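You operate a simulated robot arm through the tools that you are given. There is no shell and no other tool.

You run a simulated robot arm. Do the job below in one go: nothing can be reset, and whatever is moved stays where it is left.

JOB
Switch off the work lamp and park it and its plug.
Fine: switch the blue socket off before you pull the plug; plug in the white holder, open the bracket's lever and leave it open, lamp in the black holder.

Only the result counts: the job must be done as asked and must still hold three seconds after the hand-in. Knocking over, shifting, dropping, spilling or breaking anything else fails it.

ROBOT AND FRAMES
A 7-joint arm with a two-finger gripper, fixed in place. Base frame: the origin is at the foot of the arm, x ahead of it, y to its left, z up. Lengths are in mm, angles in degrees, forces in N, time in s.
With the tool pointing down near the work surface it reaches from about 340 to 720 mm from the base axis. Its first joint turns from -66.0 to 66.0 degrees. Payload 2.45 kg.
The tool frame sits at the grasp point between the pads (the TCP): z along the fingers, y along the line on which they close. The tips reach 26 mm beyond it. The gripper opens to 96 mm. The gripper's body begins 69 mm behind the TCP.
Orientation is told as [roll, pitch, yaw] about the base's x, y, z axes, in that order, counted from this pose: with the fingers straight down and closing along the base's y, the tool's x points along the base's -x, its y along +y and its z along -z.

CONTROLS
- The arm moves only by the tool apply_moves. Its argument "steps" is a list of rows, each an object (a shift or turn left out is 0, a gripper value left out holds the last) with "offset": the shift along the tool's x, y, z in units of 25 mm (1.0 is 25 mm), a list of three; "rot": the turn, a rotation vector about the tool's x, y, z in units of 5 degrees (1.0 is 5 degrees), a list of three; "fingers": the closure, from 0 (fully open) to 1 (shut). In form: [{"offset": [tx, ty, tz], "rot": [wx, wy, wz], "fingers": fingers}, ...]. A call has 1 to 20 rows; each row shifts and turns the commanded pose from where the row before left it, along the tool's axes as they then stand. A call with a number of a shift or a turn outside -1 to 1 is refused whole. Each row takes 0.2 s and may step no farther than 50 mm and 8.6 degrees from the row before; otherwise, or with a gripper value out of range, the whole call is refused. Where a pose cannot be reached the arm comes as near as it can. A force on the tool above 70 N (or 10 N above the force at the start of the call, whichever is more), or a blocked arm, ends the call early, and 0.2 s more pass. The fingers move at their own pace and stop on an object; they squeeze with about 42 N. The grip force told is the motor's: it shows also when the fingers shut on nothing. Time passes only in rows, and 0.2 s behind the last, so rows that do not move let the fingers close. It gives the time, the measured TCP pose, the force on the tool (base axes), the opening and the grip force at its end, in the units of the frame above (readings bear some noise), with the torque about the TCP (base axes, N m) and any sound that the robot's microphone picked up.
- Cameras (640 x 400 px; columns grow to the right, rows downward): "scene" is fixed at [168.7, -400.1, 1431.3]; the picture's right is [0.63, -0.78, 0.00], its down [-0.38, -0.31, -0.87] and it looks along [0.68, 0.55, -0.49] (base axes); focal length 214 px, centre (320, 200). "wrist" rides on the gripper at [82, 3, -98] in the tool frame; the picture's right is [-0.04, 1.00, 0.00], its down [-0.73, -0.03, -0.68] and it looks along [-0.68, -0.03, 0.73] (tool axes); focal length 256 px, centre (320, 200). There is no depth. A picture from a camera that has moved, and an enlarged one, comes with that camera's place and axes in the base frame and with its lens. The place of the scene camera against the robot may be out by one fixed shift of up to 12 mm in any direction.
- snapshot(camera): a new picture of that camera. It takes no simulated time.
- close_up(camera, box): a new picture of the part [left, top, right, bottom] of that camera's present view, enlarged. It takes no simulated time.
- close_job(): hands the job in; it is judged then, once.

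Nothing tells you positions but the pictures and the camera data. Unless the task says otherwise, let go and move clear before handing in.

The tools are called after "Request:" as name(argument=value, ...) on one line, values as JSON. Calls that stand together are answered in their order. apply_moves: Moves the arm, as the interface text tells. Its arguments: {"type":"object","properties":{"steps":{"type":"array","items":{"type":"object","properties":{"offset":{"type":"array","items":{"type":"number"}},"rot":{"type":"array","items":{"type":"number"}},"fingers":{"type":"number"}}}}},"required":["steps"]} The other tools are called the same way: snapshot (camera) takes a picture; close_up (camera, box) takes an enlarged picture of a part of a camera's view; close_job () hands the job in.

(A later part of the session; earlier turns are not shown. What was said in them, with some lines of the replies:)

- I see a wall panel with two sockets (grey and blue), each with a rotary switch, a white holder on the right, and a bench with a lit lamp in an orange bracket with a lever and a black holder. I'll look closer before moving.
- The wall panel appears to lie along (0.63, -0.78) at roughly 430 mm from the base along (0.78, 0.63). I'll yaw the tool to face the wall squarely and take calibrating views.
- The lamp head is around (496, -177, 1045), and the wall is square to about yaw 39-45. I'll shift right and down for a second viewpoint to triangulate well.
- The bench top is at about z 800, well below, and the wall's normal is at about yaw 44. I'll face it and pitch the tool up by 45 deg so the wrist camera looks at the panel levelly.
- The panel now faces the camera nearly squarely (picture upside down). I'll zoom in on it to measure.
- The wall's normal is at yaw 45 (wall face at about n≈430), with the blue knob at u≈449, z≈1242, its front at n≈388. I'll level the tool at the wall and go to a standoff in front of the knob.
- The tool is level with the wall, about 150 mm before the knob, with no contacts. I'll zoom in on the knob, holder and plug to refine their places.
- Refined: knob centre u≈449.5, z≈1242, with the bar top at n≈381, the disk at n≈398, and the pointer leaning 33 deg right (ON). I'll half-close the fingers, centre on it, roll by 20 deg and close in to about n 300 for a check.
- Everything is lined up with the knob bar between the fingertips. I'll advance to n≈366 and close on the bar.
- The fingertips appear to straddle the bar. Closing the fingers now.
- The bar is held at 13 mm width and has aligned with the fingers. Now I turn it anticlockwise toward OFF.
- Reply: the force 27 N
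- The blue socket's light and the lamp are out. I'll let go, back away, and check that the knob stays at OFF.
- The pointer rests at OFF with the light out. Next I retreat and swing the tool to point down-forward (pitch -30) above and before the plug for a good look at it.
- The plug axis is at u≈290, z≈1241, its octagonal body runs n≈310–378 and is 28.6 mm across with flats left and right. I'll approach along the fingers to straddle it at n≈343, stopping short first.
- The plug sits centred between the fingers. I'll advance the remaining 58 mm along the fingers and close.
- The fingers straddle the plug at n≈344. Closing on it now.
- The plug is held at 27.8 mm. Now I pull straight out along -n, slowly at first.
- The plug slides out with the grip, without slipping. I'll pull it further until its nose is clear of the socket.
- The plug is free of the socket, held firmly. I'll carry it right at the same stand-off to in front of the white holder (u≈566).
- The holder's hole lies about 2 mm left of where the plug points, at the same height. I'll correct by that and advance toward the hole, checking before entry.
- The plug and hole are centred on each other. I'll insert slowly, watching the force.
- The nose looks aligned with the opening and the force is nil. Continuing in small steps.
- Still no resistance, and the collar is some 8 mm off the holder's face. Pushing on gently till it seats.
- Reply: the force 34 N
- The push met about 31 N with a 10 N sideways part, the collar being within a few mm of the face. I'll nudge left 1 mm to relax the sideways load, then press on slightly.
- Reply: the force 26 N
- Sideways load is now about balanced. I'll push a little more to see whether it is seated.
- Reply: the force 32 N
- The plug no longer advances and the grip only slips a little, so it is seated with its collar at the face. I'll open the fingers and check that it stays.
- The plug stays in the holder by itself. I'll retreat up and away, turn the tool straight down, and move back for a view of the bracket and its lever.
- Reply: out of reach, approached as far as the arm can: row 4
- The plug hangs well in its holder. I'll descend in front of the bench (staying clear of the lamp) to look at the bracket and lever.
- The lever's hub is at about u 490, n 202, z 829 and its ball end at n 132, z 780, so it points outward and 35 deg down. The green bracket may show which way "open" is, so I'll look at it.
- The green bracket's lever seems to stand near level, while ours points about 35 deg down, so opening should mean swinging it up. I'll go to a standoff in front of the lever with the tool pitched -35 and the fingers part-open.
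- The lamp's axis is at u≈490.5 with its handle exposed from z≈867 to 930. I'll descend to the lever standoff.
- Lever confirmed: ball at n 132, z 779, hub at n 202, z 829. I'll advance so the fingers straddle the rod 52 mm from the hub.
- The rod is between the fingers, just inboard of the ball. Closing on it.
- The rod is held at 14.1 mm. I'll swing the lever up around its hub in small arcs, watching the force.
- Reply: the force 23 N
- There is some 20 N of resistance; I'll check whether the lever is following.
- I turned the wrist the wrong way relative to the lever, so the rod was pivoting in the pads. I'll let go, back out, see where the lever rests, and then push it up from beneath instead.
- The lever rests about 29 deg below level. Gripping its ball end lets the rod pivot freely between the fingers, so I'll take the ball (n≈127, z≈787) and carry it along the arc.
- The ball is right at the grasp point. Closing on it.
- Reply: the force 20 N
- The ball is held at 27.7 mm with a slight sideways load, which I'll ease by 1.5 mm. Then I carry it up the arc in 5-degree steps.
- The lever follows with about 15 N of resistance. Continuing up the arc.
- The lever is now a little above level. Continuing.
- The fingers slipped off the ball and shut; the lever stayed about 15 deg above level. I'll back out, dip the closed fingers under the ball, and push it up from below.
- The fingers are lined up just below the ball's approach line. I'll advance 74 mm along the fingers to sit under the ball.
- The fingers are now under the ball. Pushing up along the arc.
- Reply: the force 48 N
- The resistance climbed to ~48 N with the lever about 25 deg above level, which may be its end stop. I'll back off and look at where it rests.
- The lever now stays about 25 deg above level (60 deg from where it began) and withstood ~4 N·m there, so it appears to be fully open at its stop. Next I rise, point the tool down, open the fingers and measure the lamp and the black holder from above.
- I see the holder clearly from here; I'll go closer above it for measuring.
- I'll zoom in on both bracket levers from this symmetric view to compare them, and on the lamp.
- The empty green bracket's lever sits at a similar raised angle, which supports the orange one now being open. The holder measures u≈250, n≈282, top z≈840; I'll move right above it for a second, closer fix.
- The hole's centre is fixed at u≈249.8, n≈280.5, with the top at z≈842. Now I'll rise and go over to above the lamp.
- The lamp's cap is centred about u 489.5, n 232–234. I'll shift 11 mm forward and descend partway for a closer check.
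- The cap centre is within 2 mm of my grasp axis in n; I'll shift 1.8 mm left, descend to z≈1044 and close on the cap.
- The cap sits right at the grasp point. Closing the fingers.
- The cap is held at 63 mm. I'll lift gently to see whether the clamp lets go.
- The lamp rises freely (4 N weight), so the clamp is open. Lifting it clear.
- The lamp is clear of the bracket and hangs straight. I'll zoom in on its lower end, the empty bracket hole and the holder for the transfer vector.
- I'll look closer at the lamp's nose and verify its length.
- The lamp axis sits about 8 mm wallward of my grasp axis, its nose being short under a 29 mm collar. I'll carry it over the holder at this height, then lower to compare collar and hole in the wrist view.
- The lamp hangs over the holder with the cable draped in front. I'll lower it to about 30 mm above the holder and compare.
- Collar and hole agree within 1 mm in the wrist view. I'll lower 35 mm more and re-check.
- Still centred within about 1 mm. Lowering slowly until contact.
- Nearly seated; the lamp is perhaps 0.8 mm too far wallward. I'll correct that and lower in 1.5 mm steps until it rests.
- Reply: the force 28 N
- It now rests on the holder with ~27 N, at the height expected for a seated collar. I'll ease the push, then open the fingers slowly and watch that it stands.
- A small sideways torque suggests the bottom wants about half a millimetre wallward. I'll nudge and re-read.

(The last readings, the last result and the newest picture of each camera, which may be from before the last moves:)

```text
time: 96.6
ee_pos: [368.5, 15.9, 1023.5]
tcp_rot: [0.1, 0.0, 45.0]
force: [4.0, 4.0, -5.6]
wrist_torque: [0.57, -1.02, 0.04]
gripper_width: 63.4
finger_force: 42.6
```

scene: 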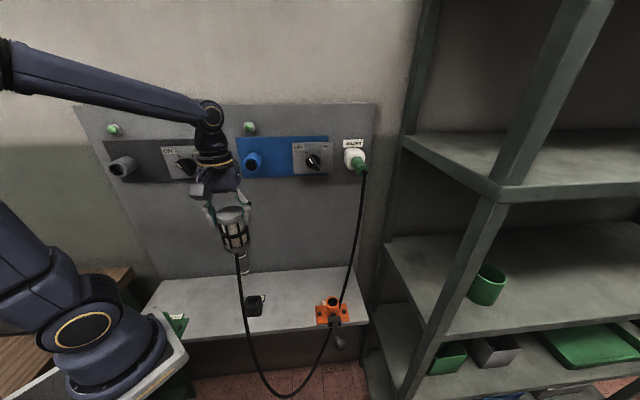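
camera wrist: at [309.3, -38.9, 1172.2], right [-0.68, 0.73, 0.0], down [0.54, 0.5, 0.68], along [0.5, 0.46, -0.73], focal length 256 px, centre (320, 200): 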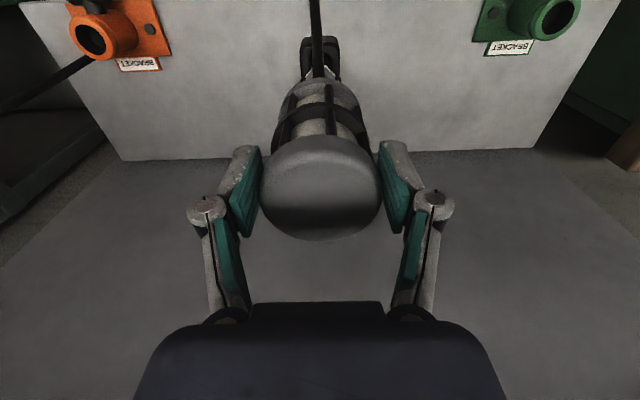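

Forces are small either way. I'll open the fingers gradually.

Request:
apply_moves(steps=[{"fingers": 0.3}, {}, {"fingers": 0.15}, {}, {"fingers": 0}, {}, {}])

Request:
snapshot(camera="wrist")

Request:
close_up(camera="scene", box=[212, 230, 292, 330])

```text
time: 98.2
ee_pos: [369.2, 15.0, 1023.1]
tcp_rot: [0.1, 0.0, 45.0]
force: [-0.1, -0.8, 0.1]
wrist_torque: [0.01, -0.03, -0.03]
gripper_width: 95.8
finger_force: 0.0
```

```text
taken
camera wrist: at [309.9, -39.4, 1120.8], right [-0.68, 0.73, 0.0], down [0.54, 0.5, 0.68], along [0.5, 0.46, -0.73], focal length 256 px, centre (320, 200)
```

wrist: 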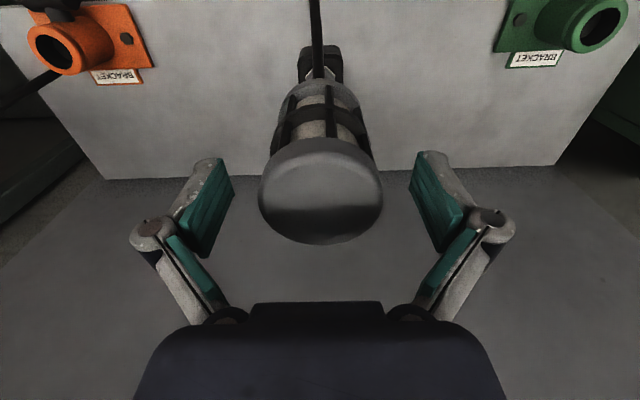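

```text
4.00 times, centred on (252, 280) of scene
camera zoom: at [168.7, -400.1, 1431.3], right [0.63, -0.78, 0.0], down [-0.38, -0.31, -0.87], along [0.68, 0.55, -0.49], focal length 858 px, centre (592, -120)
```

zoom: 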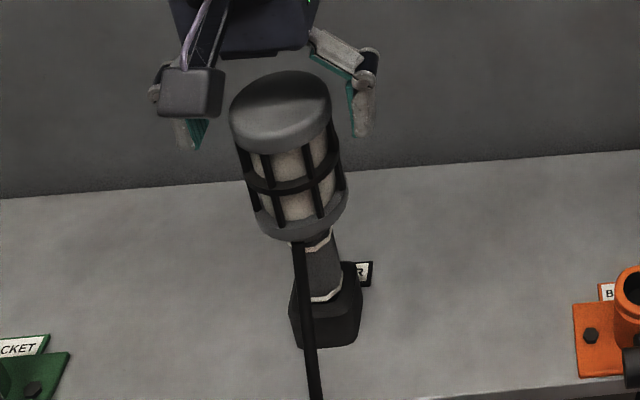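

The lamp stands upright in the holder on its own. I'll rise straight up and clear.

Request:
apply_moves(steps=[{"offset": [0, 0, -0.5]}, {"offset": [0, 0, -0.8]}, {"offset": [0, 0, -1]}, {"offset": [0, 0, -1]}, {"offset": [0, 0, -1]}, {"offset": [0, 0, -1]}, {"offset": [0, 0, -1]}, {"offset": [0.6, -1, -0.5]}, {"offset": [0.6, -1, 0]}, {"offset": [0.6, -1, 0]}, {"offset": [0.6, -1, 0]}, {}])

Request:
snapshot(camera="scene")

Request:
snapshot(camera="wrist")

Request:
close_up(camera="scene", box=[212, 230, 292, 330])

Request:
close_up(camera="scene", box=[300, 130, 396, 190])

Request:
close_up(camera="scene", box=[296, 286, 376, 366])

```text
time: 100.8
ee_pos: [399.8, -97.3, 1193.1]
tcp_rot: [0.0, 0.0, 45.1]
force: [-0.2, 0.4, 0.6]
wrist_torque: [0.03, 0.01, 0.02]
gripper_width: 96.0
finger_force: 0.0
```

```text
taken
```

scene: 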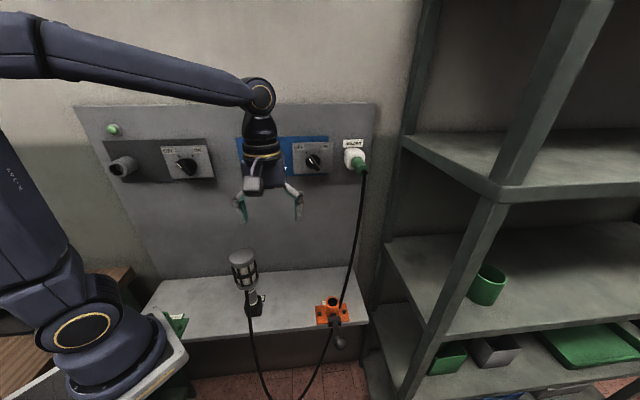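

```text
taken
camera wrist: at [339.5, -151.3, 1291.0], right [-0.68, 0.73, 0.0], down [0.54, 0.5, 0.68], along [0.5, 0.46, -0.73], focal length 256 px, centre (320, 200)
```

wrist: 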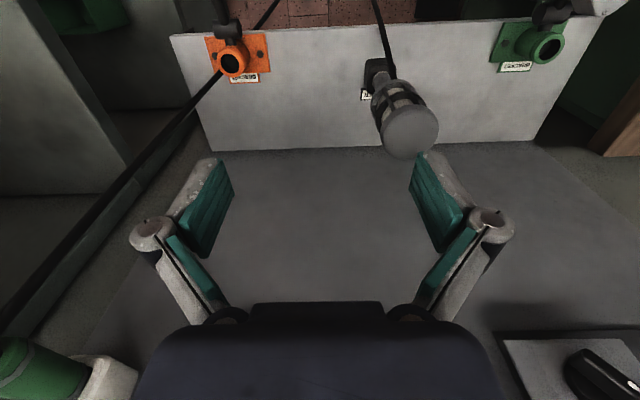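

```text
4.00 times, centred on (252, 280) of scene
camera zoom: at [168.7, -400.1, 1431.3], right [0.63, -0.78, 0.0], down [-0.38, -0.31, -0.87], along [0.68, 0.55, -0.49], focal length 858 px, centre (592, -120)
```

zoom: 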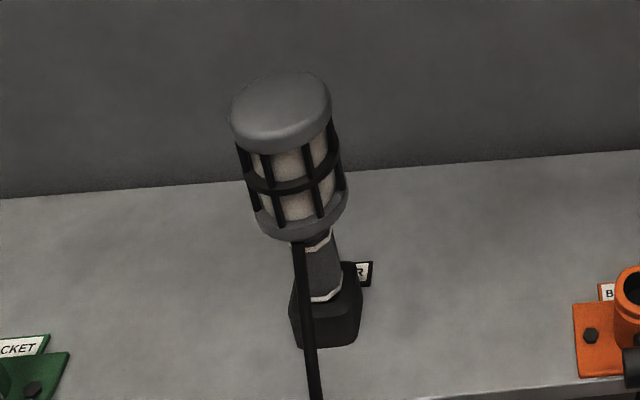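

```text
6.67 times, centred on (348, 160) of scene
camera zoom: at [168.7, -400.1, 1431.3], right [0.63, -0.78, 0.0], down [-0.38, -0.31, -0.87], along [0.68, 0.55, -0.49], focal length 1430 px, centre (133, 467)
```

zoom: 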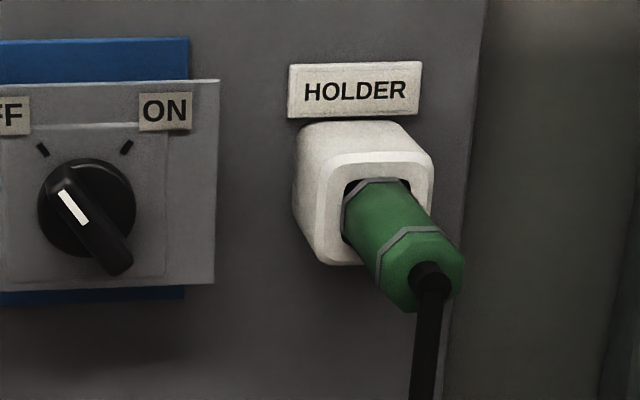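

```text
5.00 times, centred on (336, 326) of scene
camera zoom: at [168.7, -400.1, 1431.3], right [0.63, -0.78, 0.0], down [-0.38, -0.31, -0.87], along [0.68, 0.55, -0.49], focal length 1072 px, centre (240, -430)
```

zoom: 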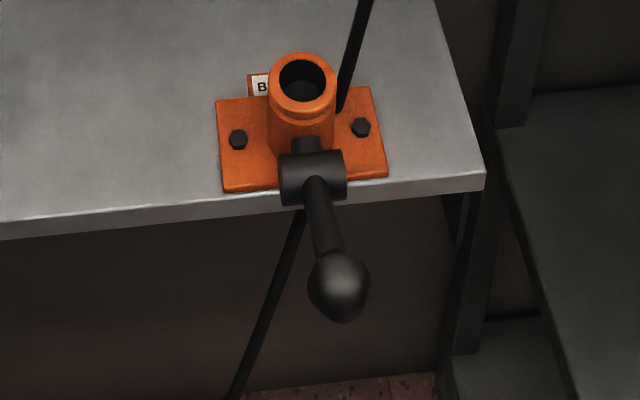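

Everything is in place: the blue switch is at OFF with its light out, the plug is seated in the white holder, the bracket lever is up and open, and the lamp stands upright in the black holder. The gripper is clear, so I'm handing in.

Request:
close_job()

```text
The job is handed in.
```

The work lamp is off, and both it and its plug are parked as asked. I handed the job in with the gripper open and clear; no verdict has come back yet.

- **Blue socket:** switched to OFF before I pulled the plug. Its light and the lamp both went out.
- **Plug:** in the white holder, pushed in until it would go no further. It stayed put when I let go.
- **Bracket lever:** swung up about 60 degrees and left there. It stopped firmly at that point, and the lamp then lifted out with only its own weight, so I take it as fully open.
- **Lamp:** upright in the black holder, standing on its own after release.

On the first try at the lever I turned the wrist the wrong way, and on the second the fingers slipped off the ball end. I finished by pushing the lever up from below. I saw nothing else knocked or shifted.
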